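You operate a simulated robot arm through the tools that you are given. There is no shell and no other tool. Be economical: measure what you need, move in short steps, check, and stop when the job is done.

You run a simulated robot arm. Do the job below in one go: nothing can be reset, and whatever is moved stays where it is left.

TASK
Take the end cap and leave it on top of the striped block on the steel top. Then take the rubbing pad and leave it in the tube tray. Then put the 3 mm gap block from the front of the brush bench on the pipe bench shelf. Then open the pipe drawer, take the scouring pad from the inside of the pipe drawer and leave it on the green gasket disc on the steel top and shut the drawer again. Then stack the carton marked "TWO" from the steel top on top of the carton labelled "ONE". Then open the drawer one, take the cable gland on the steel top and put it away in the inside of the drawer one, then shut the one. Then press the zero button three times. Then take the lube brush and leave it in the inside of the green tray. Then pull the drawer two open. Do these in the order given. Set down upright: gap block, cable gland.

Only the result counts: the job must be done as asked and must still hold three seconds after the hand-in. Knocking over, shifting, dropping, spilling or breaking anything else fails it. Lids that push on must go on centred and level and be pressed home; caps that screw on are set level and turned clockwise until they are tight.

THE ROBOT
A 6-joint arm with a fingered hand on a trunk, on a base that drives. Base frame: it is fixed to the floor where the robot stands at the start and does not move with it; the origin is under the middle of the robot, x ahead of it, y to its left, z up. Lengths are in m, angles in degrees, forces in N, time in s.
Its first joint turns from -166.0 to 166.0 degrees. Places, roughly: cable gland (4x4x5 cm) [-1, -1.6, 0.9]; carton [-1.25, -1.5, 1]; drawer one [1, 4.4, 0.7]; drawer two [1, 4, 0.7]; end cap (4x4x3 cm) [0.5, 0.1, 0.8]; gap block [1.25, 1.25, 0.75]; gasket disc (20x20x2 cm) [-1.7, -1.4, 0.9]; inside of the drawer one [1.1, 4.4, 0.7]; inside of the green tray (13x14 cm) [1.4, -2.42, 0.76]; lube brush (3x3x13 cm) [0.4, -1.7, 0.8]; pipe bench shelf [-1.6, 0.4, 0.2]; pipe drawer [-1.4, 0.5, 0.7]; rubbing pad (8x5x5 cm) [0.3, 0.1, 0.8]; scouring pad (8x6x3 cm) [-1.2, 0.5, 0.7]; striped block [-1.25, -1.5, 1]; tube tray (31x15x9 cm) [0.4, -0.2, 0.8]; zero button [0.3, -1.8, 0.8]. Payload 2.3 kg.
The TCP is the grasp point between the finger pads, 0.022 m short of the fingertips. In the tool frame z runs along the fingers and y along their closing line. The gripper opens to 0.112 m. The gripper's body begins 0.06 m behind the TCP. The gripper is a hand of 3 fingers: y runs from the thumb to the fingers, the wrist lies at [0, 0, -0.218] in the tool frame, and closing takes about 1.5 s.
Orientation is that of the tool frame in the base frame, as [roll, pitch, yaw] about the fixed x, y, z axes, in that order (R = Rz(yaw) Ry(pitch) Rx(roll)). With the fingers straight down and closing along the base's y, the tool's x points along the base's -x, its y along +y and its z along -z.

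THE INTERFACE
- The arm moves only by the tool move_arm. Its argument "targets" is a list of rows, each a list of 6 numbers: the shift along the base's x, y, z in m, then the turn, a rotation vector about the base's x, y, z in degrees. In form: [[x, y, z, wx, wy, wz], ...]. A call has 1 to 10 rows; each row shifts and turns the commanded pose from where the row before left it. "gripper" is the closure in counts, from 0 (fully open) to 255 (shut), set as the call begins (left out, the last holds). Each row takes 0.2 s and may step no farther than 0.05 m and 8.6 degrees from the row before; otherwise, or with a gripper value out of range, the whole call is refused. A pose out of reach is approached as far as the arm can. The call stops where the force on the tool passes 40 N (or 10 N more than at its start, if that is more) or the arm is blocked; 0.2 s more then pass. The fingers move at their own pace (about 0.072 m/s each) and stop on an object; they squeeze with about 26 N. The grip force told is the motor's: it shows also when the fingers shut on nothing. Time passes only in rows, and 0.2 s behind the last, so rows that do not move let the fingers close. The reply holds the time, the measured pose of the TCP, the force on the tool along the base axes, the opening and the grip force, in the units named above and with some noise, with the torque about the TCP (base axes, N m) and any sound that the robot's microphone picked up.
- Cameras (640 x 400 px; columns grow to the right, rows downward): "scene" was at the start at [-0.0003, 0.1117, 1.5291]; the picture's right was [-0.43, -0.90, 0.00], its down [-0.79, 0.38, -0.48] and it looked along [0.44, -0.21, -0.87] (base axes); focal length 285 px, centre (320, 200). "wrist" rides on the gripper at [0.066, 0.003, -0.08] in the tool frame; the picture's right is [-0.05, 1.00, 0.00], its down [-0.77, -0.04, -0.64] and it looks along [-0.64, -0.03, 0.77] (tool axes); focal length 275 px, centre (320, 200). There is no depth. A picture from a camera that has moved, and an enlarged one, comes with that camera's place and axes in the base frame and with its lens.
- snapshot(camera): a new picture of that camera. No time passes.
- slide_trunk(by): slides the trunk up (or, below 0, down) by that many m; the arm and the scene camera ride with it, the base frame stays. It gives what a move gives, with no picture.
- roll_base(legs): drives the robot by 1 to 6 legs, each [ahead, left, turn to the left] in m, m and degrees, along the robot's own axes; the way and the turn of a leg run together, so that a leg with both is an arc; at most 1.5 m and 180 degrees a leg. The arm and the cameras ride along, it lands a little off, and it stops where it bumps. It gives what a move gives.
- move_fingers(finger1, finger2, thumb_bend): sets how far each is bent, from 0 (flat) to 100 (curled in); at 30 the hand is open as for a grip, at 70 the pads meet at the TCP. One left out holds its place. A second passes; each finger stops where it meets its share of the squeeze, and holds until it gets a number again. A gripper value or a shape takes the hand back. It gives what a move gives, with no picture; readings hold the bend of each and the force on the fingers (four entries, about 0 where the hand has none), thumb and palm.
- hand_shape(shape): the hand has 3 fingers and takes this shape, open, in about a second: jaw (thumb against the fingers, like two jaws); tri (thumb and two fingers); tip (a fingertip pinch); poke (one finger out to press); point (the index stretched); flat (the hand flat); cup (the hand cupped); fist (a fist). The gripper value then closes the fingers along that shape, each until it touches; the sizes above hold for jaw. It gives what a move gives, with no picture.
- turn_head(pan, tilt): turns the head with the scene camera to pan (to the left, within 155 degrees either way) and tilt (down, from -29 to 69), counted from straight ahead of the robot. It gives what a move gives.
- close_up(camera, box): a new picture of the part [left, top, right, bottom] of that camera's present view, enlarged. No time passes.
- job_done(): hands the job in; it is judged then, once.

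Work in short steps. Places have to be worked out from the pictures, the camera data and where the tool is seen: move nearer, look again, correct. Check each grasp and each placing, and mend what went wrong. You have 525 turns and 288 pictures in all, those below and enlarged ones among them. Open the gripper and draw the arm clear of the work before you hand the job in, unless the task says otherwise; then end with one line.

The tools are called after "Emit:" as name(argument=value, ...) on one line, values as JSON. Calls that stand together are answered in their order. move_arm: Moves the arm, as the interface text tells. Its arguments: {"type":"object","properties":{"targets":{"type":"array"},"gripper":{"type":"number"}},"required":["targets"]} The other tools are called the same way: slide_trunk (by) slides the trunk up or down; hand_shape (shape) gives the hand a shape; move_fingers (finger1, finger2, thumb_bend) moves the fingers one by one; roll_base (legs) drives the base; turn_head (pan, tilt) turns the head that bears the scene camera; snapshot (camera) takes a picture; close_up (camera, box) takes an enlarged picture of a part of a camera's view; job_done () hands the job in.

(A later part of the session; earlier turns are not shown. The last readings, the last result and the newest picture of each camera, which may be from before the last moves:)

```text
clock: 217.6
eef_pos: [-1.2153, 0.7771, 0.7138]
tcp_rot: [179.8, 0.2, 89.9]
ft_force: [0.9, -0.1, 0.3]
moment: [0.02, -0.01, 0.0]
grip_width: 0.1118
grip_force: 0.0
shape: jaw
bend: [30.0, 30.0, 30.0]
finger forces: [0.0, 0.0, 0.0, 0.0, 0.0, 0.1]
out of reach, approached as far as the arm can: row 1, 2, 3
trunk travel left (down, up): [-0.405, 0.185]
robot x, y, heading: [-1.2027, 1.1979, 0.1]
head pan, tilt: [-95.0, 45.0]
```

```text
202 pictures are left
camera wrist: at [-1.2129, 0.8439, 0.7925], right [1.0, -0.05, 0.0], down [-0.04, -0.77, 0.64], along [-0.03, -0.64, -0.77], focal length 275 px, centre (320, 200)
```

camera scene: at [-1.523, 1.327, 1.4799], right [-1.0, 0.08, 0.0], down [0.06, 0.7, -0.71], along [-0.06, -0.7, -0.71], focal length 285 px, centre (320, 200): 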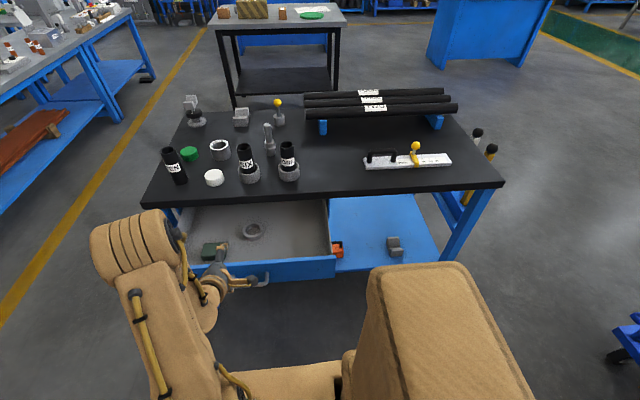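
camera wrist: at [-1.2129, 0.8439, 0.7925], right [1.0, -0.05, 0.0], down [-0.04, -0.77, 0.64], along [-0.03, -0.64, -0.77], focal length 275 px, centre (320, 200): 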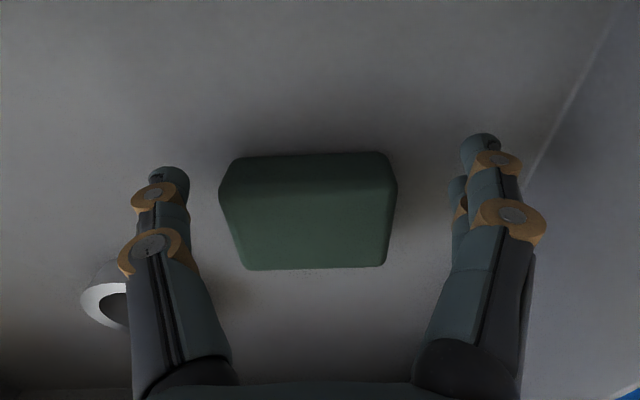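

Reach limits the tool to 17 mm short in y. I'll nudge the base 2 cm right to centre it.

Emit:
roll_base(legs=[[0, -0.02, 0]])

Emit:
move_arm(targets=[[-0.003, 0, -0.006, 0, 0, 0], [0, 0, -0.003, 0, 0, 0]])

Emit:
move_arm(targets=[[0, 0, 0, 0, 0, 0], [0, 0, 0, 0, 0, 0], [0, 0, 0, 0, 0, 0], [0, 0, 0, 0, 0, 0], [0, 0, 0, 0, 0, 0], [0, 0, 0, 0, 0, 0]], gripper=255)

Emit:
snapshot(camera="wrist")

```text
clock: 218.4
eef_pos: [-1.2147, 0.7559, 0.7129]
tcp_rot: [179.7, 0.0, 90.2]
ft_force: [0.5, 0.0, -0.1]
moment: [0.01, -0.03, -0.01]
grip_width: 0.1119
grip_force: 0.0
shape: jaw
bend: [30.0, 30.0, 30.0]
finger forces: [0.0, 0.0, 0.1, 0.0, 0.1, 0.1]
trunk travel left (down, up): [-0.405, 0.185]
robot x, y, heading: [-1.2062, 1.1783, 0.4]
head pan, tilt: [-95.0, 45.0]
```

```text
clock: 219.0
eef_pos: [-1.218, 0.7595, 0.705]
tcp_rot: [179.7, 0.2, 90.0]
ft_force: [0.2, 0.1, -0.1]
moment: [-0.01, -0.01, -0.01]
grip_width: 0.1121
grip_force: 0.0
shape: jaw
bend: [30.0, 30.0, 30.0]
finger forces: [0.0, 0.0, 0.0, 0.0, 0.0, 0.0]
trunk travel left (down, up): [-0.405, 0.185]
robot x, y, heading: [-1.2042, 1.1817, 0.1]
head pan, tilt: [-95.0, 45.0]
```

```text
clock: 220.4
eef_pos: [-1.2173, 0.7592, 0.7062]
tcp_rot: [179.7, 0.2, 90.0]
ft_force: [-0.9, 0.2, -0.9]
moment: [0.03, 0.02, 0.01]
grip_width: 0.0701
grip_force: 25.8
shape: jaw
bend: [70.0, 70.0, 70.0]
finger forces: [11.6, 11.6, 0.1, 0.1, 23.3, 0.1]
trunk travel left (down, up): [-0.405, 0.185]
robot x, y, heading: [-1.2059, 1.1792, 0.3]
head pan, tilt: [-95.0, 45.0]
```

```text
201 pictures are left
camera wrist: at [-1.2152, 0.8266, 0.7846], right [1.0, -0.05, 0.0], down [-0.04, -0.77, 0.64], along [-0.03, -0.64, -0.77], focal length 275 px, centre (320, 200)
```

wrist: 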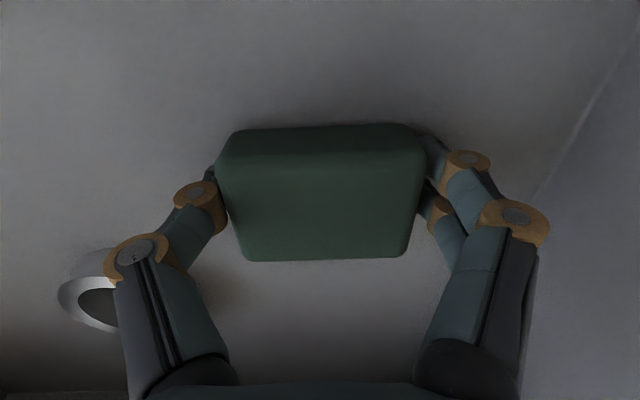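

Pad gripped (0.070 m). I'll lift out, retract, and drive round to the steel table: forward, right along the aisle, then back.

Emit:
move_arm(targets=[[0, 0, 0.045, 0, 0, 0], [0, 0, 0.045, 0, 0, 0], [0, 0, 0.045, 0, 0, 0], [0, 0, 0.045, 0, 0, 0], [0, 0, 0.045, 0, 0, 0], [0, 0.04, 0.02, 0, 0, 0], [0, 0.04, 0.02, 0, 0, 0], [0, 0, 0, 0, 0, 0]])

Emit:
roll_base(legs=[[0, 0.06, -0.3], [0.78, 0, 0], [0, -1.4, 0], [0, -0.6, 0], [-1.2, 0, 0]])

Emit:
turn_head(pan=-90, tilt=58)

Emit:
slide_trunk(by=0.12)

Emit:
snapshot(camera="scene")

```text
clock: 222.2
eef_pos: [-1.221, 0.7598, 0.9454]
tcp_rot: [179.7, 0.1, 90.0]
ft_force: [-0.1, 0.1, -0.8]
moment: [0.02, -0.03, 0.0]
grip_width: 0.0701
grip_force: 26.3
shape: jaw
bend: [70.0, 70.0, 70.0]
finger forces: [11.6, 11.7, 0.0, 0.1, 23.4, 0.1]
out of reach, approached as far as the arm can: row 1, 2, 5, 6, 7
trunk travel left (down, up): [-0.405, 0.185]
robot x, y, heading: [-1.2037, 1.1815, 0.3]
head pan, tilt: [-95.0, 45.0]
```

```text
clock: 242.3
eef_pos: [-1.6666, -1.1553, 0.9456]
tcp_rot: [179.7, 0.1, 87.9]
ft_force: [-0.7, -0.4, -0.4]
moment: [0.0, 0.03, 0.0]
grip_width: 0.07
grip_force: 26.3
shape: jaw
bend: [70.0, 70.0, 70.0]
finger forces: [11.6, 11.6, 0.1, 0.1, 23.3, 0.1]
trunk travel left (down, up): [-0.405, 0.185]
robot x, y, heading: [-1.6314, -0.7382, -1.8]
head pan, tilt: [-95.0, 45.0]
```

```text
clock: 243.1
eef_pos: [-1.6669, -1.1556, 0.9458]
tcp_rot: [179.8, 0.1, 88.0]
ft_force: [-0.1, 0.1, 0.0]
moment: [0.0, -0.01, -0.01]
grip_width: 0.0702
grip_force: 26.6
shape: jaw
bend: [70.0, 70.0, 70.0]
finger forces: [11.6, 11.7, 0.1, 0.0, 23.3, 0.0]
trunk travel left (down, up): [-0.405, 0.185]
robot x, y, heading: [-1.6326, -0.7399, -1.8]
head pan, tilt: [-90.0, 58.0]
```

```text
clock: 244.6
eef_pos: [-1.6665, -1.1553, 1.0659]
tcp_rot: [179.7, 0.2, 87.9]
ft_force: [-0.6, 0.3, -0.3]
moment: [0.02, -0.01, -0.02]
grip_width: 0.0698
grip_force: 25.6
shape: jaw
bend: [70.0, 70.0, 70.0]
finger forces: [11.6, 11.6, 0.0, 0.0, 23.3, 0.0]
trunk travel left (down, up): [-0.525, 0.065]
robot x, y, heading: [-1.6335, -0.7361, -2.0]
head pan, tilt: [-90.0, 58.0]
```

```text
200 pictures are left
camera scene: at [-1.6922, -0.664, 1.5829], right [-1.0, 0.03, 0.0], down [0.03, 0.85, -0.53], along [-0.02, -0.53, -0.85], focal length 285 px, centre (320, 200)
```

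scene: 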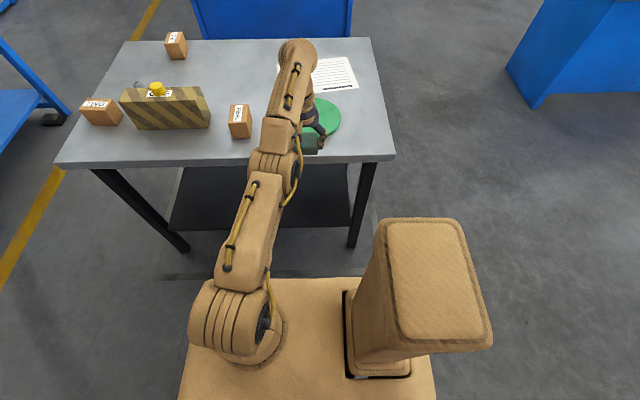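

The cap still stands on the block. The gasket disc centre is near (−1.685, −1.42). I'll strafe 0.27 m right, fixing the heading, to bring the pad over it.

Emit:
roll_base(legs=[[0, 0, 1.9], [-0.01, -0.265, 0]])

Emit:
snapshot(camera="wrist")

Emit:
snapshot(camera="scene")

```text
clock: 246.8
eef_pos: [-1.6622, -1.4193, 1.0657]
tcp_rot: [179.7, -0.1, 89.9]
ft_force: [-0.3, -0.7, -0.8]
moment: [0.01, 0.0, 0.0]
grip_width: 0.07
grip_force: 25.7
shape: jaw
bend: [70.0, 70.0, 70.0]
finger forces: [11.6, 11.7, 0.0, 0.0, 23.3, 0.1]
trunk travel left (down, up): [-0.525, 0.065]
robot x, y, heading: [-1.6425, -0.9996, 0.2]
head pan, tilt: [-90.0, 58.0]
```

```text
199 pictures are left
camera wrist: at [-1.6592, -1.3522, 1.145], right [1.0, -0.05, 0.0], down [-0.04, -0.77, 0.64], along [-0.03, -0.64, -0.77], focal length 275 px, centre (320, 200)
```

wrist: 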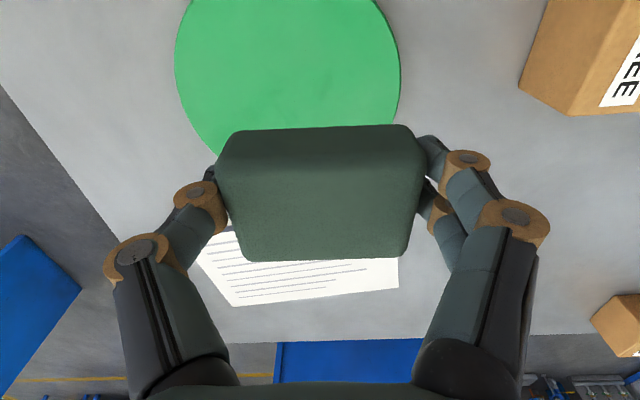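

```text
198 pictures are left
camera scene: at [-1.7038, -0.9294, 1.5829], right [-1.0, 0.0, 0.0], down [0.0, 0.85, -0.53], along [0.0, -0.53, -0.85], focal length 285 px, centre (320, 200)
```

scene: 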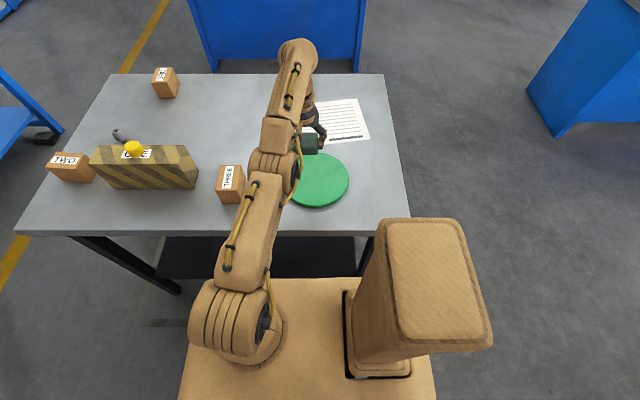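

The disc centre computes to (−1.69, −1.412). I'll line up and lower to just above it.

Emit:
move_arm(targets=[[-0.028, 0.008, 0, 0, 0, 0], [0, 0, -0.04, 0, 0, 0], [0, 0, -0.04, 0, 0, 0], [0, 0, -0.03, 0, 0, 0], [0, 0, 0, 0, 0, 0]])

Emit:
move_arm(targets=[[0, 0, -0.006, 0, 0, 0], [0, 0, -0.005, 0, 0, 0], [0, 0, -0.005, 0, 0, 0], [0, 0, -0.004, 0, 0, 0]])

Emit:
snapshot(camera="wrist")

```text
clock: 248.0
eef_pos: [-1.693, -1.4273, 0.9567]
tcp_rot: [179.8, -0.1, 89.8]
ft_force: [-0.5, 0.7, -1.4]
moment: [0.0, -0.01, 0.02]
grip_width: 0.0701
grip_force: 26.1
shape: jaw
bend: [70.0, 71.0, 70.0]
finger forces: [11.7, 11.8, 0.0, 0.1, 23.1, 0.1]
out of reach, approached as far as the arm can: row 2, 3
trunk travel left (down, up): [-0.525, 0.065]
robot x, y, heading: [-1.6431, -0.9993, 0.2]
head pan, tilt: [-90.0, 58.0]
```

```text
clock: 249.0
eef_pos: [-1.6932, -1.4255, 0.9378]
tcp_rot: [179.7, 0.0, 89.8]
ft_force: [-0.4, 0.6, 0.2]
moment: [-0.01, -0.02, -0.01]
grip_width: 0.0699
grip_force: 25.6
shape: jaw
bend: [70.0, 71.0, 70.0]
finger forces: [11.6, 11.6, 0.1, 0.0, 23.2, 0.0]
trunk travel left (down, up): [-0.525, 0.065]
robot x, y, heading: [-1.6436, -0.9965, 0.2]
head pan, tilt: [-90.0, 58.0]
```

```text
197 pictures are left
camera wrist: at [-1.6907, -1.3593, 1.0178], right [1.0, -0.05, 0.01], down [-0.04, -0.77, 0.64], along [-0.03, -0.63, -0.77], focal length 275 px, centre (320, 200)
```

wrist: 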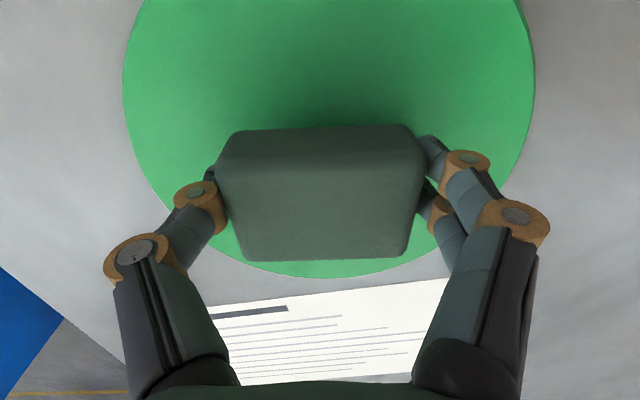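

The pad is about 3 cm past the disc centre (y ≈ −1.395). I'll shift +y and continue down.

Emit:
move_arm(targets=[[0.004, 0.028, 0, 0, 0, 0], [0, 0, -0.005, 0, 0, 0], [0, 0, -0.005, 0, 0, 0], [0, 0, -0.005, 0, 0, 0]])

```text
clock: 250.0
eef_pos: [-1.6965, -1.426, 0.9225]
tcp_rot: [179.7, 0.1, 89.8]
ft_force: [-1.3, -0.7, -0.1]
moment: [-0.03, -0.01, 0.01]
grip_width: 0.0701
grip_force: 26.3
shape: jaw
bend: [70.0, 71.0, 70.0]
finger forces: [11.6, 11.8, 0.1, 0.1, 23.3, 0.1]
out of reach, approached as far as the arm can: row 1
trunk travel left (down, up): [-0.525, 0.065]
robot x, y, heading: [-1.6416, -0.9961, 0.2]
head pan, tilt: [-90.0, 58.0]
```

The y shift didn't register because the commanded pose was beyond reach. I'll send another +y step and see.

Emit:
move_arm(targets=[[0.004, 0.025, 0, 0, 0, 0], [0, 0, 0, 0, 0, 0]])

```text
clock: 250.6
eef_pos: [-1.6962, -1.4254, 0.9217]
tcp_rot: [179.7, 0.1, 89.8]
ft_force: [0.7, -0.6, -0.3]
moment: [-0.01, 0.02, -0.01]
grip_width: 0.0701
grip_force: 25.8
shape: jaw
bend: [70.0, 71.0, 70.0]
finger forces: [11.6, 11.7, 0.0, 0.0, 23.4, 0.0]
out of reach, approached as far as the arm can: row 1
trunk travel left (down, up): [-0.525, 0.065]
robot x, y, heading: [-1.642, -0.9999, 0.0]
head pan, tilt: [-90.0, 58.0]
```

The arm can't retract in this configuration, so I'll use the base: strafe left 2.8 cm.

Emit:
roll_base(legs=[[0.005, 0.028, 0]])

Emit:
move_arm(targets=[[0, 0, -0.004, 0, 0, 0], [0, 0, -0.004, 0, 0, 0]])

```text
clock: 251.4
eef_pos: [-1.6909, -1.3959, 0.9238]
tcp_rot: [179.7, 0.1, 89.7]
ft_force: [-1.2, -0.4, 0.0]
moment: [-0.01, 0.01, 0.01]
grip_width: 0.07
grip_force: 26.2
shape: jaw
bend: [71.0, 71.0, 70.0]
finger forces: [12.2, 12.4, 0.0, 0.0, 24.6, 0.0]
trunk travel left (down, up): [-0.525, 0.065]
robot x, y, heading: [-1.6389, -0.972, 0.1]
head pan, tilt: [-90.0, 58.0]
```

```text
clock: 252.0
eef_pos: [-1.6921, -1.3962, 0.918]
tcp_rot: [179.8, 0.5, 89.8]
ft_force: [-0.3, -6.0, 38.1]
moment: [-0.11, -0.04, -0.02]
grip_width: 0.0688
grip_force: 25.8
shape: jaw
bend: [72.0, 72.0, 72.0]
finger forces: [13.1, 13.2, 0.0, 0.0, 26.6, 0.0]
trunk travel left (down, up): [-0.525, 0.065]
robot x, y, heading: [-1.6375, -0.9707, 0.3]
head pan, tilt: [-90.0, 58.0]
```

Firm contact with the disc. I'll ease off 4 mm, release and lift.

Emit:
move_arm(targets=[[0, 0, 0.004, 0, 0, 0], [0, 0, 0, 0, 0, 0], [0, 0, 0, 0, 0, 0], [0, 0, 0, 0, 0, 0], [0, 0, 0, 0, 0, 0], [0, 0, 0, 0, 0, 0]], gripper=20)

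Emit:
move_arm(targets=[[0, 0, 0.03, 0, 0, 0], [0, 0, 0.04, 0, 0, 0], [0, 0, 0.04, 0, 0, 0], [0, 0, 0.04, 0, 0, 0]])

Emit:
snapshot(camera="wrist")

```text
clock: 253.4
eef_pos: [-1.6911, -1.3964, 0.9175]
tcp_rot: [179.6, 0.0, 89.8]
ft_force: [0.5, 0.5, 0.5]
moment: [-0.02, 0.0, 0.0]
grip_width: 0.1033
grip_force: 0.1
shape: jaw
bend: [45.0, 45.0, 41.0]
finger forces: [0.1, 0.0, 0.0, 0.0, 0.1, 0.0]
trunk travel left (down, up): [-0.525, 0.065]
robot x, y, heading: [-1.6375, -0.9721, 0.3]
head pan, tilt: [-90.0, 58.0]
```

```text
clock: 254.4
eef_pos: [-1.6825, -1.3871, 1.0655]
tcp_rot: [179.7, 0.1, 89.8]
ft_force: [0.6, 0.1, -0.7]
moment: [0.0, 0.0, -0.01]
grip_width: 0.1033
grip_force: 0.1
shape: jaw
bend: [45.0, 45.0, 41.0]
finger forces: [0.1, 0.0, 0.0, 0.0, 0.0, 0.1]
out of reach, approached as far as the arm can: row 3, 4
trunk travel left (down, up): [-0.525, 0.065]
robot x, y, heading: [-1.6388, -0.9672, -0.0]
head pan, tilt: [-90.0, 58.0]
```

```text
196 pictures are left
camera wrist: at [-1.6793, -1.3206, 1.1445], right [1.0, -0.05, 0.0], down [-0.04, -0.77, 0.64], along [-0.03, -0.64, -0.77], focal length 275 px, centre (320, 200)
```

wrist: 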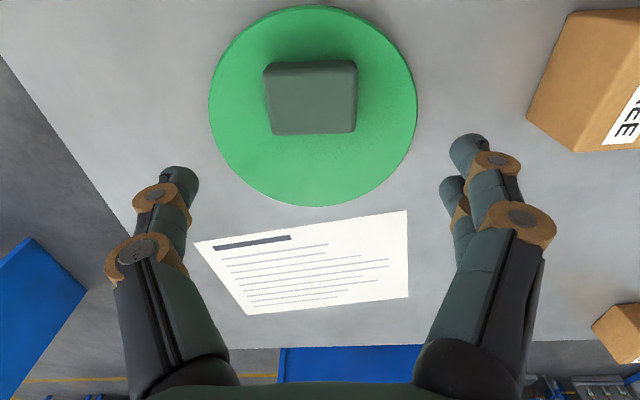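

The scouring pad lies centred on the disc. Now back to shut the drawer: I'll retract the arm, close the hand, and drive back to the pipe bench's +y side.

Emit:
move_arm(targets=[[0, 0.04, 0, 0, 0, 0], [0, 0.04, 0, 0, 0, 0], [0, 0.04, 0, 0, 0, 0], [0, 0.02, 0, 0, 0, 0]], gripper=255)

Emit:
roll_base(legs=[[0, 0.25, 0], [1.2, 0, 0], [0, 1.3, 0], [0, 0.77, 0], [-0.87, 0, 0]])

Emit:
turn_head(pan=-95, tilt=50)

Emit:
snapshot(camera="scene")

```text
clock: 255.4
eef_pos: [-1.6919, -1.3789, 1.0743]
tcp_rot: [179.7, 0.0, 89.9]
ft_force: [-1.2, 0.0, -0.3]
moment: [-0.02, 0.0, 0.01]
grip_width: 0.0
grip_force: 14.9
shape: jaw
bend: [62.0, 62.0, 65.0]
finger forces: [0.0, 0.0, 0.0, 0.0, 0.0, 0.0]
out of reach, approached as far as the arm can: row 1, 2, 3, 4
trunk travel left (down, up): [-0.525, 0.065]
robot x, y, heading: [-1.636, -0.9722, 0.2]
head pan, tilt: [-90.0, 58.0]
```

```text
clock: 277.0
eef_pos: [-1.3277, 0.9291, 1.0743]
tcp_rot: [179.7, 0.1, 88.8]
ft_force: [0.4, 0.2, -0.6]
moment: [0.05, 0.01, -0.02]
grip_width: 0.0001
grip_force: 25.5
shape: jaw
bend: [67.0, 67.0, 75.0]
finger forces: [0.1, 0.1, 0.0, 0.1, 0.0, 0.1]
trunk travel left (down, up): [-0.525, 0.065]
robot x, y, heading: [-1.268, 1.3392, -1.3]
head pan, tilt: [-90.0, 58.0]
```

```text
clock: 277.7
eef_pos: [-1.3279, 0.9285, 1.0731]
tcp_rot: [179.7, 0.0, 88.7]
ft_force: [0.3, -0.1, 0.3]
moment: [0.04, -0.02, -0.02]
grip_width: 0.0001
grip_force: 25.9
shape: jaw
bend: [67.0, 67.0, 75.0]
finger forces: [0.1, 0.1, 0.0, 0.0, 0.0, 0.1]
trunk travel left (down, up): [-0.525, 0.065]
robot x, y, heading: [-1.267, 1.3392, -0.9]
head pan, tilt: [-95.0, 50.0]
```

```text
195 pictures are left
camera scene: at [-1.3334, 1.4003, 1.5931], right [-0.99, 0.1, 0.0], down [0.08, 0.76, -0.64], along [-0.07, -0.64, -0.77], focal length 285 px, centre (320, 200)
```

scene: 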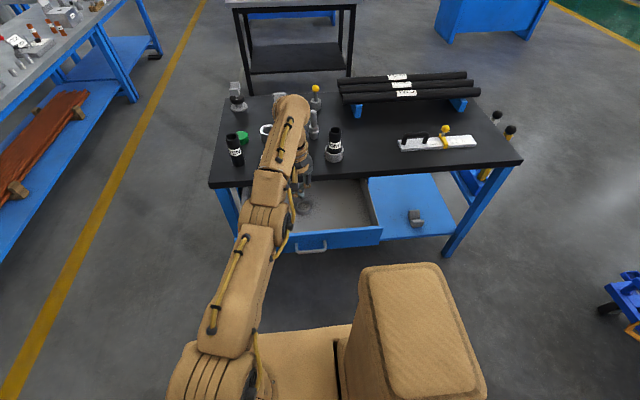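

The hand is right above the drawer front. I'll pull the arm back in several rows to see whether it retracts.

Emit:
move_arm(targets=[[0, 0.04, 0, 0, 0, 0], [0, 0.04, 0, 0, 0, 0], [0, 0.04, 0, 0, 0, 0]])

```text
clock: 278.5
eef_pos: [-1.3369, 0.9344, 1.0821]
tcp_rot: [179.7, 0.0, 88.8]
ft_force: [0.3, 0.7, 0.3]
moment: [0.01, 0.03, 0.03]
grip_width: 0.0
grip_force: 25.7
shape: jaw
bend: [67.0, 67.0, 75.0]
finger forces: [0.0, 0.0, 0.0, 0.0, 0.1, 0.0]
out of reach, approached as far as the arm can: row 1, 2, 3
trunk travel left (down, up): [-0.525, 0.065]
robot x, y, heading: [-1.2662, 1.3346, -1.1]
head pan, tilt: [-95.0, 50.0]
```

The arm seems to be in an awkward branch near a joint limit. I'll try lowering a little and then retracting.

Emit:
move_arm(targets=[[0, 0, -0.04, 0, 0, 0], [0, 0, -0.04, 0, 0, 0], [0, 0, -0.03, 0, 0, 0], [0, 0.03, 0, 0, 0, 0], [0, 0.03, 0, 0, 0, 0]])

```text
clock: 279.7
eef_pos: [-1.3539, 0.9206, 0.9752]
tcp_rot: [179.7, -0.1, 88.8]
ft_force: [-0.2, 0.2, 0.1]
moment: [0.01, -0.03, 0.01]
grip_width: 0.0002
grip_force: 25.8
shape: jaw
bend: [67.0, 67.0, 75.0]
finger forces: [0.1, 0.0, 0.0, 0.0, 0.0, 0.0]
out of reach, approached as far as the arm can: row 1, 2, 4, 5
trunk travel left (down, up): [-0.525, 0.065]
robot x, y, heading: [-1.267, 1.3365, -0.8]
head pan, tilt: [-95.0, 50.0]
```

I'll try retracting diagonally toward +x, since the arm was fine at that bearing before.

Emit:
move_arm(targets=[[0.035, 0.01, 0, 0, 0, 0], [0.035, 0.01, 0, 0, 0, 0], [0.035, 0.015, 0, 0, 0, 0], [0.03, 0.02, 0, 0, 0, 0], [0.03, 0.02, 0, 0, 0, 0]])

```text
clock: 280.9
eef_pos: [-1.2011, 0.8951, 0.9805]
tcp_rot: [179.8, 0.0, 88.8]
ft_force: [-1.0, 0.7, 0.0]
moment: [-0.01, 0.0, 0.03]
grip_width: 0.0
grip_force: 26.1
shape: jaw
bend: [67.0, 67.0, 75.0]
finger forces: [0.0, 0.1, 0.0, 0.0, 0.1, 0.1]
out of reach, approached as far as the arm can: row 1, 2, 3, 4, 5
trunk travel left (down, up): [-0.525, 0.065]
robot x, y, heading: [-1.2656, 1.3359, -0.8]
head pan, tilt: [-95.0, 50.0]
```

I'll test the opposite direction with a small −y move to learn which side the limit is on.

Emit:
move_arm(targets=[[0, -0.02, 0, 0, 0, 0], [0, 0, 0, 0, 0, 0]])

```text
clock: 281.5
eef_pos: [-1.1979, 0.8928, 0.9809]
tcp_rot: [179.6, 0.0, 88.8]
ft_force: [0.2, 0.0, 0.1]
moment: [-0.04, 0.0, 0.01]
grip_width: 0.0
grip_force: 25.8
shape: jaw
bend: [67.0, 67.0, 75.0]
finger forces: [0.1, 0.1, 0.0, 0.1, 0.1, 0.1]
out of reach, approached as far as the arm can: row 1
trunk travel left (down, up): [-0.525, 0.065]
robot x, y, heading: [-1.2665, 1.338, -0.9]
head pan, tilt: [-95.0, 50.0]
```

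This looks like a straight-arm singularity at full reach. Lowering toward shoulder height should bend the elbow, so I'll try that and then retract.

Emit:
move_arm(targets=[[0, 0, -0.04, 0, 0, 0], [0, 0, -0.04, 0, 0, 0], [0, 0, -0.03, 0, 0, 0], [0, 0.02, 0, 0, 0, 0], [0, 0.03, 0, 0, 0, 0], [0, 0.03, 0, 0, 0, 0]])

```text
clock: 282.9
eef_pos: [-1.2005, 0.979, 0.8721]
tcp_rot: [179.6, 0.1, 88.7]
ft_force: [0.6, 0.2, -0.4]
moment: [0.02, 0.0, 0.0]
grip_width: 0.0
grip_force: 26.4
shape: jaw
bend: [67.0, 67.0, 75.0]
finger forces: [0.0, 0.0, 0.0, 0.1, 0.0, 0.0]
out of reach, approached as far as the arm can: row 3
trunk travel left (down, up): [-0.525, 0.065]
robot x, y, heading: [-1.2673, 1.3346, -0.9]
head pan, tilt: [-95.0, 50.0]
```

The arm retracts again. I'll back the base 0.15 m to line up with the handle, then lower the closed hand in front of it.

Emit:
roll_base(legs=[[0, 0, 0.9], [-0.15, 0, 0]])

Emit:
move_arm(targets=[[0, 0.03, -0.03, 0, 0, 0], [0, 0, -0.04, 0, 0, 0], [0, 0, -0.04, 0, 0, 0], [0, 0, -0.03, 0, 0, 0], [0, 0, 0, 0, 0, 0]])

Emit:
snapshot(camera="wrist")

```text
clock: 284.6
eef_pos: [-1.3441, 0.9799, 0.8722]
tcp_rot: [179.6, -0.1, 89.7]
ft_force: [-0.2, -0.8, 0.3]
moment: [0.02, -0.01, 0.0]
grip_width: 0.0
grip_force: 26.1
shape: jaw
bend: [67.0, 67.0, 75.0]
finger forces: [0.0, 0.0, 0.0, 0.0, 0.0, 0.0]
trunk travel left (down, up): [-0.525, 0.065]
robot x, y, heading: [-1.4137, 1.3347, -0.2]
head pan, tilt: [-95.0, 50.0]
```

```text
clock: 285.8
eef_pos: [-1.3452, 1.0123, 0.7323]
tcp_rot: [179.7, 0.1, 89.7]
ft_force: [0.7, 0.1, 0.2]
moment: [0.01, 0.01, 0.03]
grip_width: 0.0
grip_force: 25.8
shape: jaw
bend: [67.0, 67.0, 75.0]
finger forces: [0.0, 0.0, 0.0, 0.0, 0.0, 0.0]
trunk travel left (down, up): [-0.525, 0.065]
robot x, y, heading: [-1.4171, 1.337, 0.1]
head pan, tilt: [-95.0, 50.0]
```

```text
194 pictures are left
camera wrist: at [-1.3409, 1.0788, 0.8111], right [1.0, -0.05, 0.01], down [-0.04, -0.77, 0.64], along [-0.03, -0.63, -0.77], focal length 275 px, centre (320, 200)
```

wrist: 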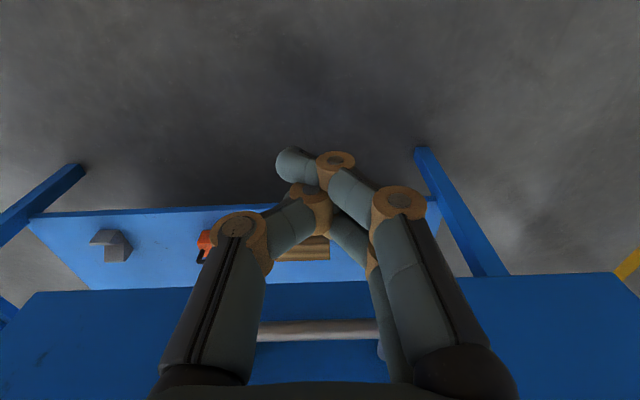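

The fist is in front of the handle. I'll strafe right to push the drawer in.

Emit:
roll_base(legs=[[0, -0.25, 0]])

Emit:
snapshot(camera="wrist")

```text
clock: 287.6
eef_pos: [-1.3449, 0.7578, 0.7316]
tcp_rot: [179.7, -0.1, 89.7]
ft_force: [0.5, 0.0, 0.1]
moment: [-0.03, 0.01, 0.0]
grip_width: 0.0001
grip_force: 25.9
shape: jaw
bend: [67.0, 67.0, 75.0]
finger forces: [0.1, 0.0, 0.1, 0.0, 0.0, 0.0]
trunk travel left (down, up): [-0.525, 0.065]
robot x, y, heading: [-1.4158, 1.0883, -0.3]
head pan, tilt: [-95.0, 50.0]
```

```text
193 pictures are left
camera wrist: at [-1.3409, 0.8245, 0.8112], right [1.0, -0.05, 0.01], down [-0.04, -0.77, 0.63], along [-0.03, -0.63, -0.77], focal length 275 px, centre (320, 200)
```

wrist: 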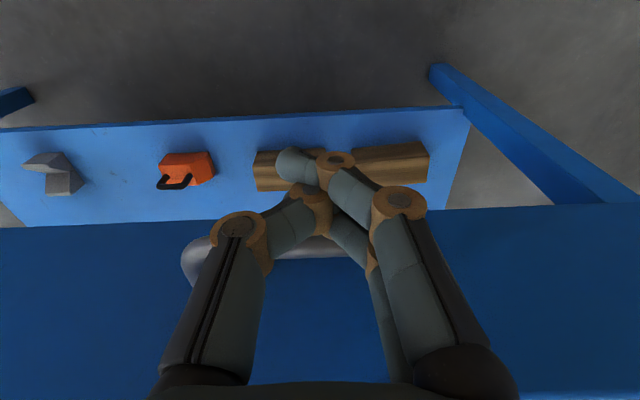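

The drawer is moving with the hand and has about 8 cm left. I'll finish with arm pushes so I can feel when it seats.

Emit:
move_arm(targets=[[0, -0.03, 0, 0, 0, 0], [0, -0.02, 0, 0, 0, 0], [0, -0.02, 0, 0, 0, 0], [0, -0.015, 0, 0, 0, 0], [0, -0.01, 0, 0, 0, 0], [0, -0.01, 0, 0, 0, 0], [0, -0.01, 0, 0, 0, 0]])

Emit:
snapshot(camera="scene")

```text
clock: 289.2
eef_pos: [-1.3436, 0.6908, 0.7418]
tcp_rot: [179.7, 0.0, 89.7]
ft_force: [-0.3, -0.1, -0.9]
moment: [0.01, 0.04, 0.03]
grip_width: 0.0001
grip_force: 25.4
shape: jaw
bend: [67.0, 67.0, 75.0]
finger forces: [0.0, 0.0, 0.1, 0.0, 0.0, 0.0]
out of reach, approached as far as the arm can: row 3, 4, 5, 6, 7
trunk travel left (down, up): [-0.525, 0.065]
robot x, y, heading: [-1.4189, 1.0827, -0.2]
head pan, tilt: [-95.0, 50.0]
```

```text
192 pictures are left
camera scene: at [-1.4833, 1.1455, 1.5931], right [-1.0, 0.09, 0.0], down [0.07, 0.76, -0.64], along [-0.06, -0.64, -0.77], focal length 285 px, centre (320, 200)
```

scene: 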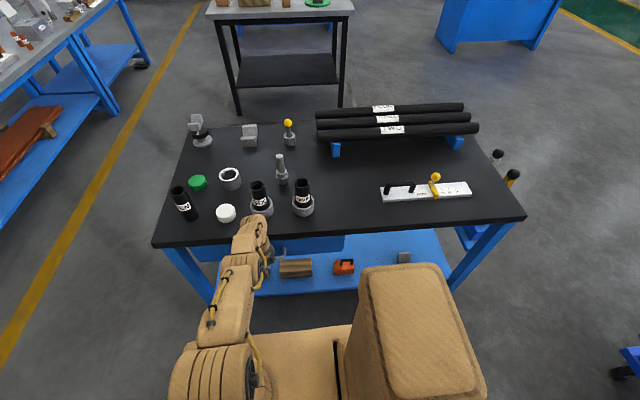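

Arm reach ended at y = 0.691. I'll nudge the base right 2.5 cm to seat the drawer.

Emit:
roll_base(legs=[[0, -0.025, 0]])

Emit:
snapshot(camera="wrist")

```text
clock: 290.1
eef_pos: [-1.3413, 0.6839, 0.7393]
tcp_rot: [179.5, -1.5, 89.3]
ft_force: [2.5, 12.2, 9.2]
moment: [-0.1, 0.04, -0.09]
grip_width: 0.0003
grip_force: 25.8
shape: jaw
bend: [67.0, 71.0, 75.0]
finger forces: [0.0, 13.3, 0.1, 0.0, 0.0, 0.0]
trunk travel left (down, up): [-0.525, 0.065]
robot x, y, heading: [-1.4177, 1.0678, 0.2]
head pan, tilt: [-95.0, 50.0]
stopped in leg 1: the force on the tool passed its limit (the readings are from after the stop); the commanded pose is now the measured one
```

```text
191 pictures are left
camera wrist: at [-1.3381, 0.748, 0.8203], right [1.0, -0.06, 0.01], down [-0.05, -0.79, 0.62], along [-0.03, -0.61, -0.79], focal length 275 px, centre (320, 200)
```

wrist: 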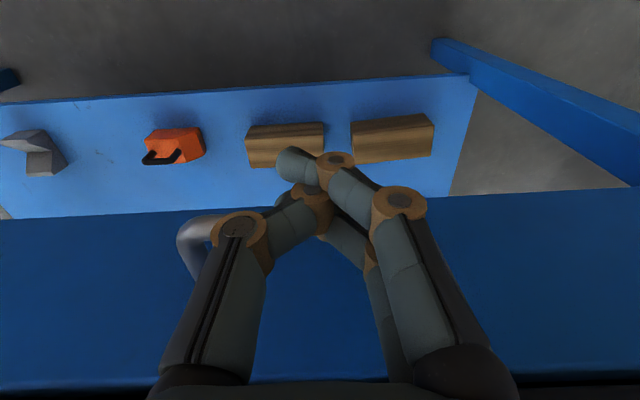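

The handle computes to y 0.659, its closed position, so the drawer is shut. I'll back the base off, raise the arm, and drive to the +x end of the steel table for carton TWO.

Emit:
roll_base(legs=[[0, 0.15, 0]])

Emit:
move_arm(targets=[[0, 0.03, 0.02, 0, 0, 0], [0, 0.02, 0.04, 0, 0, 0], [0, 0, 0.045, 0, 0, 0], [0, 0, 0.045, 0, 0, 0], [0, 0, 0.045, 0, 0, 0], [0, 0, 0.045, 0, 0, 0], [0, 0, 0.045, 0, 0, 0]], gripper=0)

Emit:
roll_base(legs=[[0.97, 0, 0], [0, 0, -90], [1.4, 0, 0], [1.2, 0, 0]])

Emit:
turn_head(pan=-80, tilt=50)

Emit:
snapshot(camera="scene")

```text
clock: 291.5
eef_pos: [-1.342, 0.8309, 0.7395]
tcp_rot: [179.4, -1.4, 89.2]
ft_force: [0.2, -0.7, -0.4]
moment: [-0.05, -0.02, 0.01]
grip_width: 0.0003
grip_force: 26.4
shape: jaw
bend: [67.0, 68.0, 75.0]
finger forces: [0.0, 0.0, 0.1, 0.0, 0.1, 0.0]
trunk travel left (down, up): [-0.525, 0.065]
robot x, y, heading: [-1.4185, 1.2106, -0.1]
head pan, tilt: [-95.0, 50.0]
```

```text
clock: 293.1
eef_pos: [-1.3446, 0.8803, 1.0253]
tcp_rot: [179.5, -1.5, 89.1]
ft_force: [0.3, -0.6, 0.4]
moment: [-0.01, 0.02, 0.02]
grip_width: 0.1118
grip_force: 0.0
shape: jaw
bend: [30.0, 30.0, 30.0]
finger forces: [0.0, 0.0, 0.0, 0.1, 0.0, 0.0]
trunk travel left (down, up): [-0.525, 0.065]
robot x, y, heading: [-1.4174, 1.2114, -0.2]
head pan, tilt: [-95.0, 50.0]
```

```text
clock: 314.0
eef_pos: [-0.795, -1.4281, 1.0255]
tcp_rot: [179.7, -1.5, -1.1]
ft_force: [-0.4, -0.5, -0.8]
moment: [-0.03, 0.01, 0.01]
grip_width: 0.1121
grip_force: 0.0
shape: jaw
bend: [30.0, 30.0, 30.0]
finger forces: [0.0, 0.1, 0.1, 0.0, 0.0, 0.0]
trunk travel left (down, up): [-0.525, 0.065]
robot x, y, heading: [-0.4644, -1.359, -90.2]
head pan, tilt: [-95.0, 50.0]
```

```text
clock: 314.8
eef_pos: [-0.7946, -1.4275, 1.0267]
tcp_rot: [179.5, -1.6, -1.2]
ft_force: [-0.6, -0.4, 0.9]
moment: [0.0, -0.01, -0.01]
grip_width: 0.1119
grip_force: 0.0
shape: jaw
bend: [30.0, 30.0, 30.0]
finger forces: [0.0, 0.0, 0.0, 0.0, 0.0, 0.0]
trunk travel left (down, up): [-0.525, 0.065]
robot x, y, heading: [-0.4598, -1.3571, -90.7]
head pan, tilt: [-80.0, 50.0]
```

```text
190 pictures are left
camera scene: at [-0.3959, -1.3107, 1.5931], right [-0.17, 0.99, 0.0], down [0.76, 0.13, -0.64], along [-0.63, -0.11, -0.77], focal length 285 px, centre (320, 200)
```

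scene: 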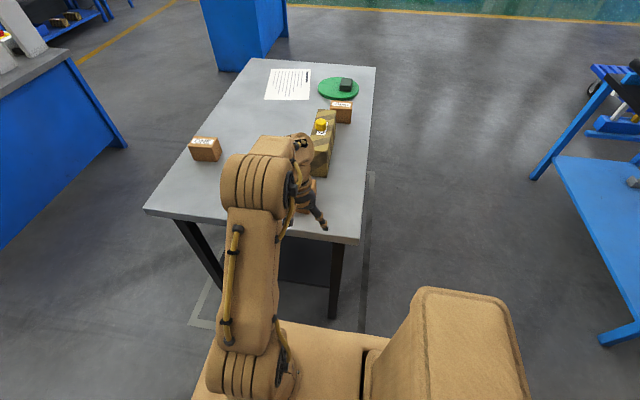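

I'm at the +x end of the table. Checking carton TWO with the wrist camera.

Emit:
snapshot(camera="wrist")

```text
189 pictures are left
camera wrist: at [-0.7309, -1.4305, 1.1067], right [-0.07, -1.0, 0.01], down [-0.79, 0.06, 0.62], along [-0.61, 0.03, -0.79], focal length 275 px, centre (320, 200)
```

wrist: 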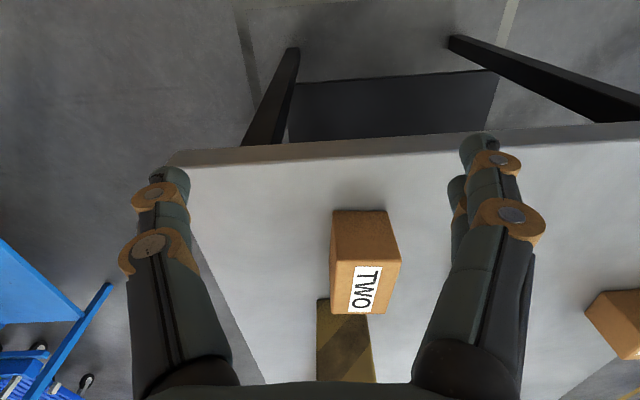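

Carton TWO's centre is about (−0.961, −1.461), top at 0.953, with the narrow side (~6 cm) along y. I'll strafe 0.12 m closer and move over it.

Emit:
roll_base(legs=[[0, -0.12, 0.5]])

Emit:
move_arm(targets=[[-0.023, -0.017, 0, 0, 1.5, 0.6], [-0.023, -0.016, 0, 0, 0, 0.6], [0, 0, 0, 0, 0, 0]])

Emit:
snapshot(camera="wrist")

```text
clock: 316.0
eef_pos: [-0.9156, -1.4307, 1.0247]
tcp_rot: [179.5, -1.5, -0.6]
ft_force: [0.7, 0.9, 0.3]
moment: [-0.02, 0.02, 0.02]
grip_width: 0.112
grip_force: 0.0
shape: jaw
bend: [30.0, 30.0, 30.0]
finger forces: [0.0, 0.0, 0.0, 0.1, 0.0, 0.0]
trunk travel left (down, up): [-0.525, 0.065]
robot x, y, heading: [-0.5843, -1.3575, -89.9]
head pan, tilt: [-80.0, 50.0]
```

```text
clock: 316.8
eef_pos: [-0.9612, -1.4628, 1.0251]
tcp_rot: [179.5, 0.0, 0.7]
ft_force: [-0.3, 0.3, 0.5]
moment: [0.01, 0.05, -0.01]
grip_width: 0.1118
grip_force: 0.1
shape: jaw
bend: [30.0, 30.0, 30.0]
finger forces: [0.0, 0.0, 0.0, 0.0, 0.0, 0.0]
trunk travel left (down, up): [-0.525, 0.065]
robot x, y, heading: [-0.5832, -1.3568, -89.6]
head pan, tilt: [-80.0, 50.0]
```

```text
188 pictures are left
camera wrist: at [-0.8944, -1.4633, 1.1053], right [-0.04, -1.0, 0.01], down [-0.77, 0.03, 0.64], along [-0.64, 0.02, -0.77], focal length 275 px, centre (320, 200)
```

wrist: 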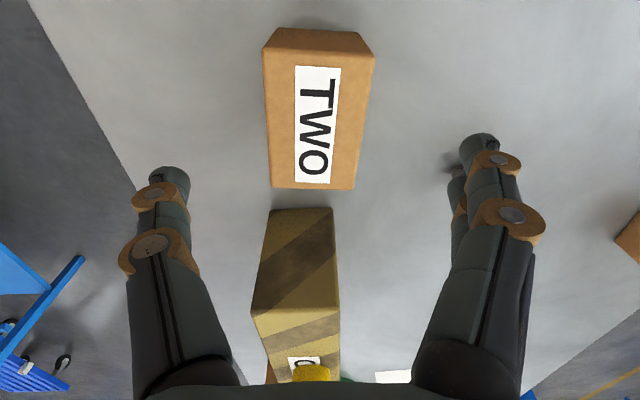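

The hand straddles TWO, and the gland is well clear of the fingers. Descending to z ≈ 0.925.

Emit:
move_arm(targets=[[-0.004, 0.002, -0.04, 0, 0, 0], [0, 0, -0.04, 0, 0, 0], [0, 0, -0.02, 0, 0, 0], [0, 0, 0, 0, 0, 0]])

Emit:
move_arm(targets=[[0, 0, 0, 0, 0, 0], [0, 0, 0, 0, 0, 0], [0, 0, 0, 0, 0, 0], [0, 0, 0, 0, 0, 0], [0, 0, 0, 0, 0, 0], [0, 0, 0, 0, 0, 0]], gripper=255)

Emit:
snapshot(camera="wrist")

```text
clock: 317.8
eef_pos: [-0.9673, -1.4627, 0.9252]
tcp_rot: [179.4, -0.1, 0.6]
ft_force: [0.3, 0.8, -0.7]
moment: [0.02, -0.03, 0.04]
grip_width: 0.1119
grip_force: 0.0
shape: jaw
bend: [30.0, 30.0, 30.0]
finger forces: [0.1, 0.1, 0.1, 0.1, 0.0, 0.0]
trunk travel left (down, up): [-0.525, 0.065]
robot x, y, heading: [-0.582, -1.3536, -89.8]
head pan, tilt: [-80.0, 50.0]
```

```text
clock: 319.2
eef_pos: [-0.9643, -1.4626, 0.9259]
tcp_rot: [179.5, 0.0, 0.6]
ft_force: [-0.6, 0.3, -0.1]
moment: [0.03, 0.01, 0.01]
grip_width: 0.0538
grip_force: 26.2
shape: jaw
bend: [73.0, 73.0, 70.0]
finger forces: [11.7, 11.7, 0.0, 0.0, 23.5, 0.0]
trunk travel left (down, up): [-0.525, 0.065]
robot x, y, heading: [-0.5818, -1.3549, -89.8]
head pan, tilt: [-80.0, 50.0]
```

```text
187 pictures are left
camera wrist: at [-0.8991, -1.4627, 1.0048], right [-0.04, -1.0, 0.01], down [-0.77, 0.03, 0.64], along [-0.64, 0.02, -0.77], focal length 275 px, centre (320, 200)
```

wrist: 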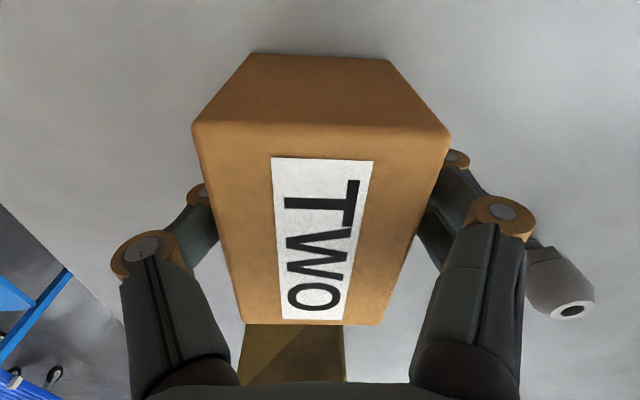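

Carton TWO is gripped. I'll lift it and drive round to the back of the table.

Emit:
move_arm(targets=[[0, 0, 0.03, 0, 0, 0], [0, 0, 0.045, 0, 0, 0], [0, 0, 0.045, 0, 0, 0], [0, 0, 0.04, 0, 0, 0], [0.01, 0, 0.02, 0, 0, 0]])

Emit:
roll_base(legs=[[0, 0.14, 0], [0.97, 0, 0], [0, 0, -90], [0.54, 0, 0]])

Emit:
turn_head(pan=-90, tilt=55)

Emit:
snapshot(camera="scene")

```text
clock: 320.4
eef_pos: [-0.9551, -1.4605, 1.1055]
tcp_rot: [179.4, 0.1, 0.6]
ft_force: [0.5, -0.3, -1.9]
moment: [0.01, 0.01, 0.0]
grip_width: 0.0535
grip_force: 26.0
shape: jaw
bend: [73.0, 73.0, 70.0]
finger forces: [11.6, 12.0, 0.0, 0.0, 23.6, 0.0]
trunk travel left (down, up): [-0.525, 0.065]
robot x, y, heading: [-0.581, -1.3605, -89.7]
head pan, tilt: [-80.0, 50.0]
```

```text
clock: 333.0
eef_pos: [-1.0749, -1.9692, 1.1064]
tcp_rot: [179.5, -0.1, -89.4]
ft_force: [0.3, -0.6, -2.0]
moment: [0.0, 0.0, 0.02]
grip_width: 0.054
grip_force: 25.9
shape: jaw
bend: [73.0, 73.0, 70.0]
finger forces: [11.6, 11.9, 0.0, 0.0, 23.5, 0.0]
trunk travel left (down, up): [-0.525, 0.065]
robot x, y, heading: [-0.9666, -2.3433, -179.9]
head pan, tilt: [-80.0, 50.0]
```

```text
clock: 333.7
eef_pos: [-1.0748, -1.9693, 1.1063]
tcp_rot: [179.5, 0.0, -89.4]
ft_force: [-0.1, 0.6, -2.1]
moment: [-0.06, 0.01, -0.01]
grip_width: 0.0539
grip_force: 26.6
shape: jaw
bend: [73.0, 73.0, 70.0]
finger forces: [11.5, 11.8, 0.0, 0.0, 23.6, 0.0]
trunk travel left (down, up): [-0.525, 0.065]
robot x, y, heading: [-0.9689, -2.3423, -179.9]
head pan, tilt: [-90.0, 55.0]
```

```text
186 pictures are left
camera scene: at [-0.9091, -2.412, 1.5866], right [1.0, 0.0, 0.0], down [0.0, -0.82, -0.57], along [0.0, 0.57, -0.82], focal length 285 px, centre (320, 200)
```

scene: 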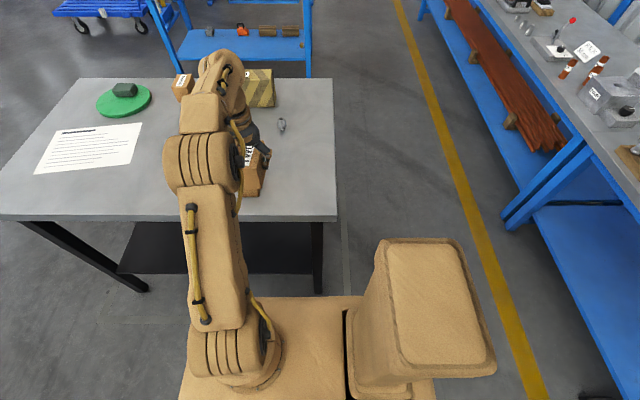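

ONE is hidden behind the arm in this view, so I'll use the wrist camera.

Emit:
snapshot(camera="wrist")

```text
185 pictures are left
camera wrist: at [-1.076, -2.0351, 1.186], right [-1.0, 0.04, 0.01], down [0.03, 0.77, 0.64], along [0.02, 0.64, -0.77], focal length 275 px, centre (320, 200)
```

wrist: 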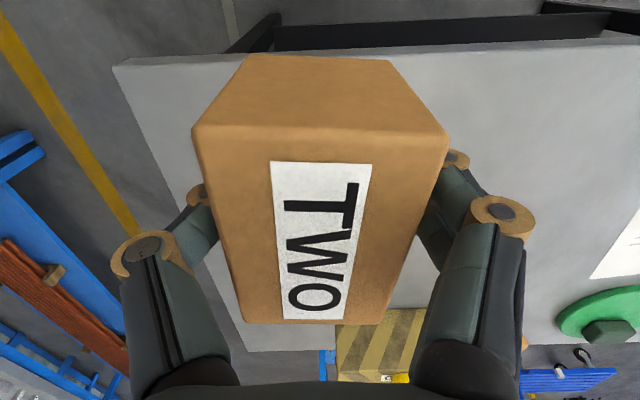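

The held carton blocks the view of ONE. I'll shift the base 0.3 m along the table so ONE is visible beside the arm.

Emit:
roll_base(legs=[[0.3, 0, 0]])

Emit:
snapshot(camera="scene")

Emit:
snapshot(camera="wrist")

```text
clock: 335.8
eef_pos: [-1.3729, -1.9692, 1.1073]
tcp_rot: [179.4, 0.0, -89.6]
ft_force: [-0.1, 1.0, -1.3]
moment: [-0.03, -0.06, 0.0]
grip_width: 0.054
grip_force: 25.7
shape: jaw
bend: [73.0, 73.0, 70.0]
finger forces: [11.7, 11.9, 0.0, 0.1, 23.5, 0.0]
trunk travel left (down, up): [-0.525, 0.065]
robot x, y, heading: [-1.2712, -2.3456, 180.2]
head pan, tilt: [-90.0, 55.0]
```

```text
184 pictures are left
camera scene: at [-1.2095, -2.4126, 1.5866], right [1.0, 0.0, 0.0], down [0.0, -0.82, -0.57], along [0.0, 0.57, -0.82], focal length 285 px, centre (320, 200)
```

scene: 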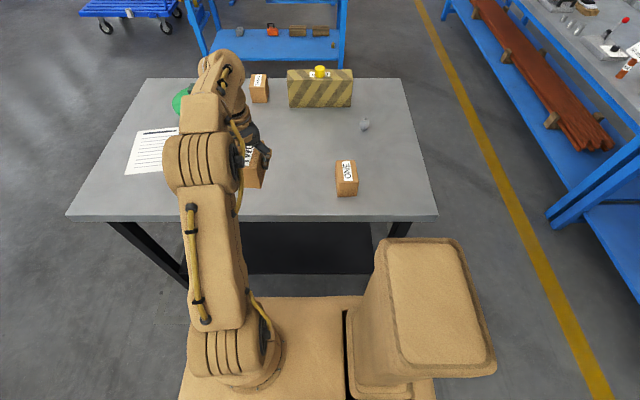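

```text
183 pictures are left
camera wrist: at [-1.3749, -2.0351, 1.186], right [-1.0, 0.04, 0.01], down [0.04, 0.77, 0.64], along [0.02, 0.64, -0.77], focal length 275 px, centre (320, 200)
```

wrist: 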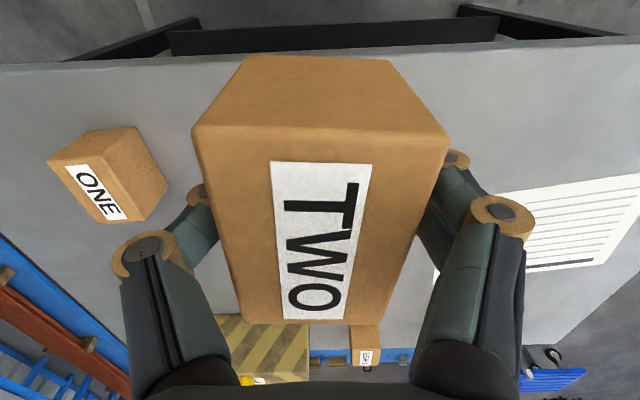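

ONE is now visible in both views. Zooming in to measure it.

Emit:
close_up(camera="scene", box=[310, 140, 390, 210])

Emit:
close_up(camera="wrist", box=[30, 100, 190, 240])

```text
5.71 times, centred on (350, 175) of scene
camera zoom: at [-1.2095, -2.4126, 1.5866], right [1.0, 0.0, 0.0], down [0.0, -0.82, -0.57], along [0.0, 0.57, -0.82], focal length 1631 px, centre (149, 343)
```

zoom: 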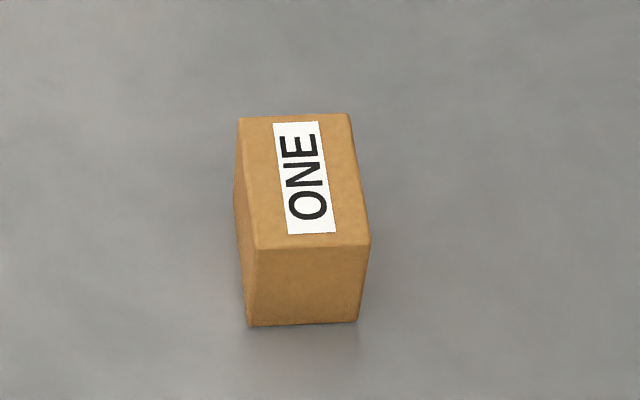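

```text
2.86 times, centred on (110, 170) of wrist
camera zoom: at [-1.3749, -2.0351, 1.186], right [-1.0, 0.04, 0.01], down [0.04, 0.77, 0.64], along [0.02, 0.64, -0.77], focal length 786 px, centre (920, 286)
```

zoom: 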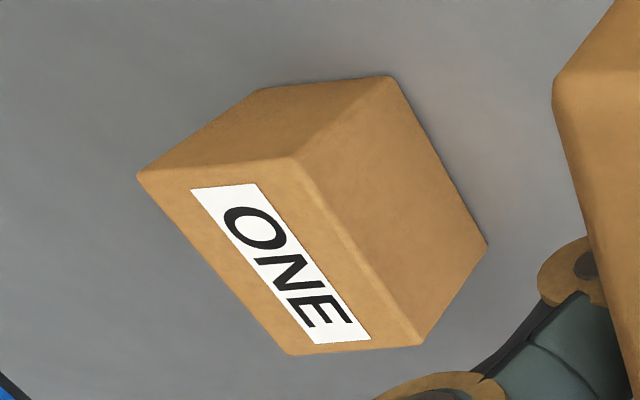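

ONE's top centre is about (−1.130, −1.868), z ≈ 0.95, aligned like the held carton. I'll back up 0.243 m and strafe 0.08 m right to bring TWO above it.

Emit:
roll_base(legs=[[-0.243, 0, 0], [0, -0.08, 0]])

```text
clock: 338.2
eef_pos: [-1.1262, -1.8877, 1.1063]
tcp_rot: [179.5, 0.0, -89.5]
ft_force: [0.4, -0.4, -1.7]
moment: [-0.03, 0.0, 0.02]
grip_width: 0.0538
grip_force: 26.0
shape: jaw
bend: [73.0, 73.0, 70.0]
finger forces: [11.6, 11.9, 0.1, 0.0, 23.5, 0.0]
trunk travel left (down, up): [-0.525, 0.065]
robot x, y, heading: [-1.0222, -2.2635, -179.5]
head pan, tilt: [-90.0, 55.0]
```

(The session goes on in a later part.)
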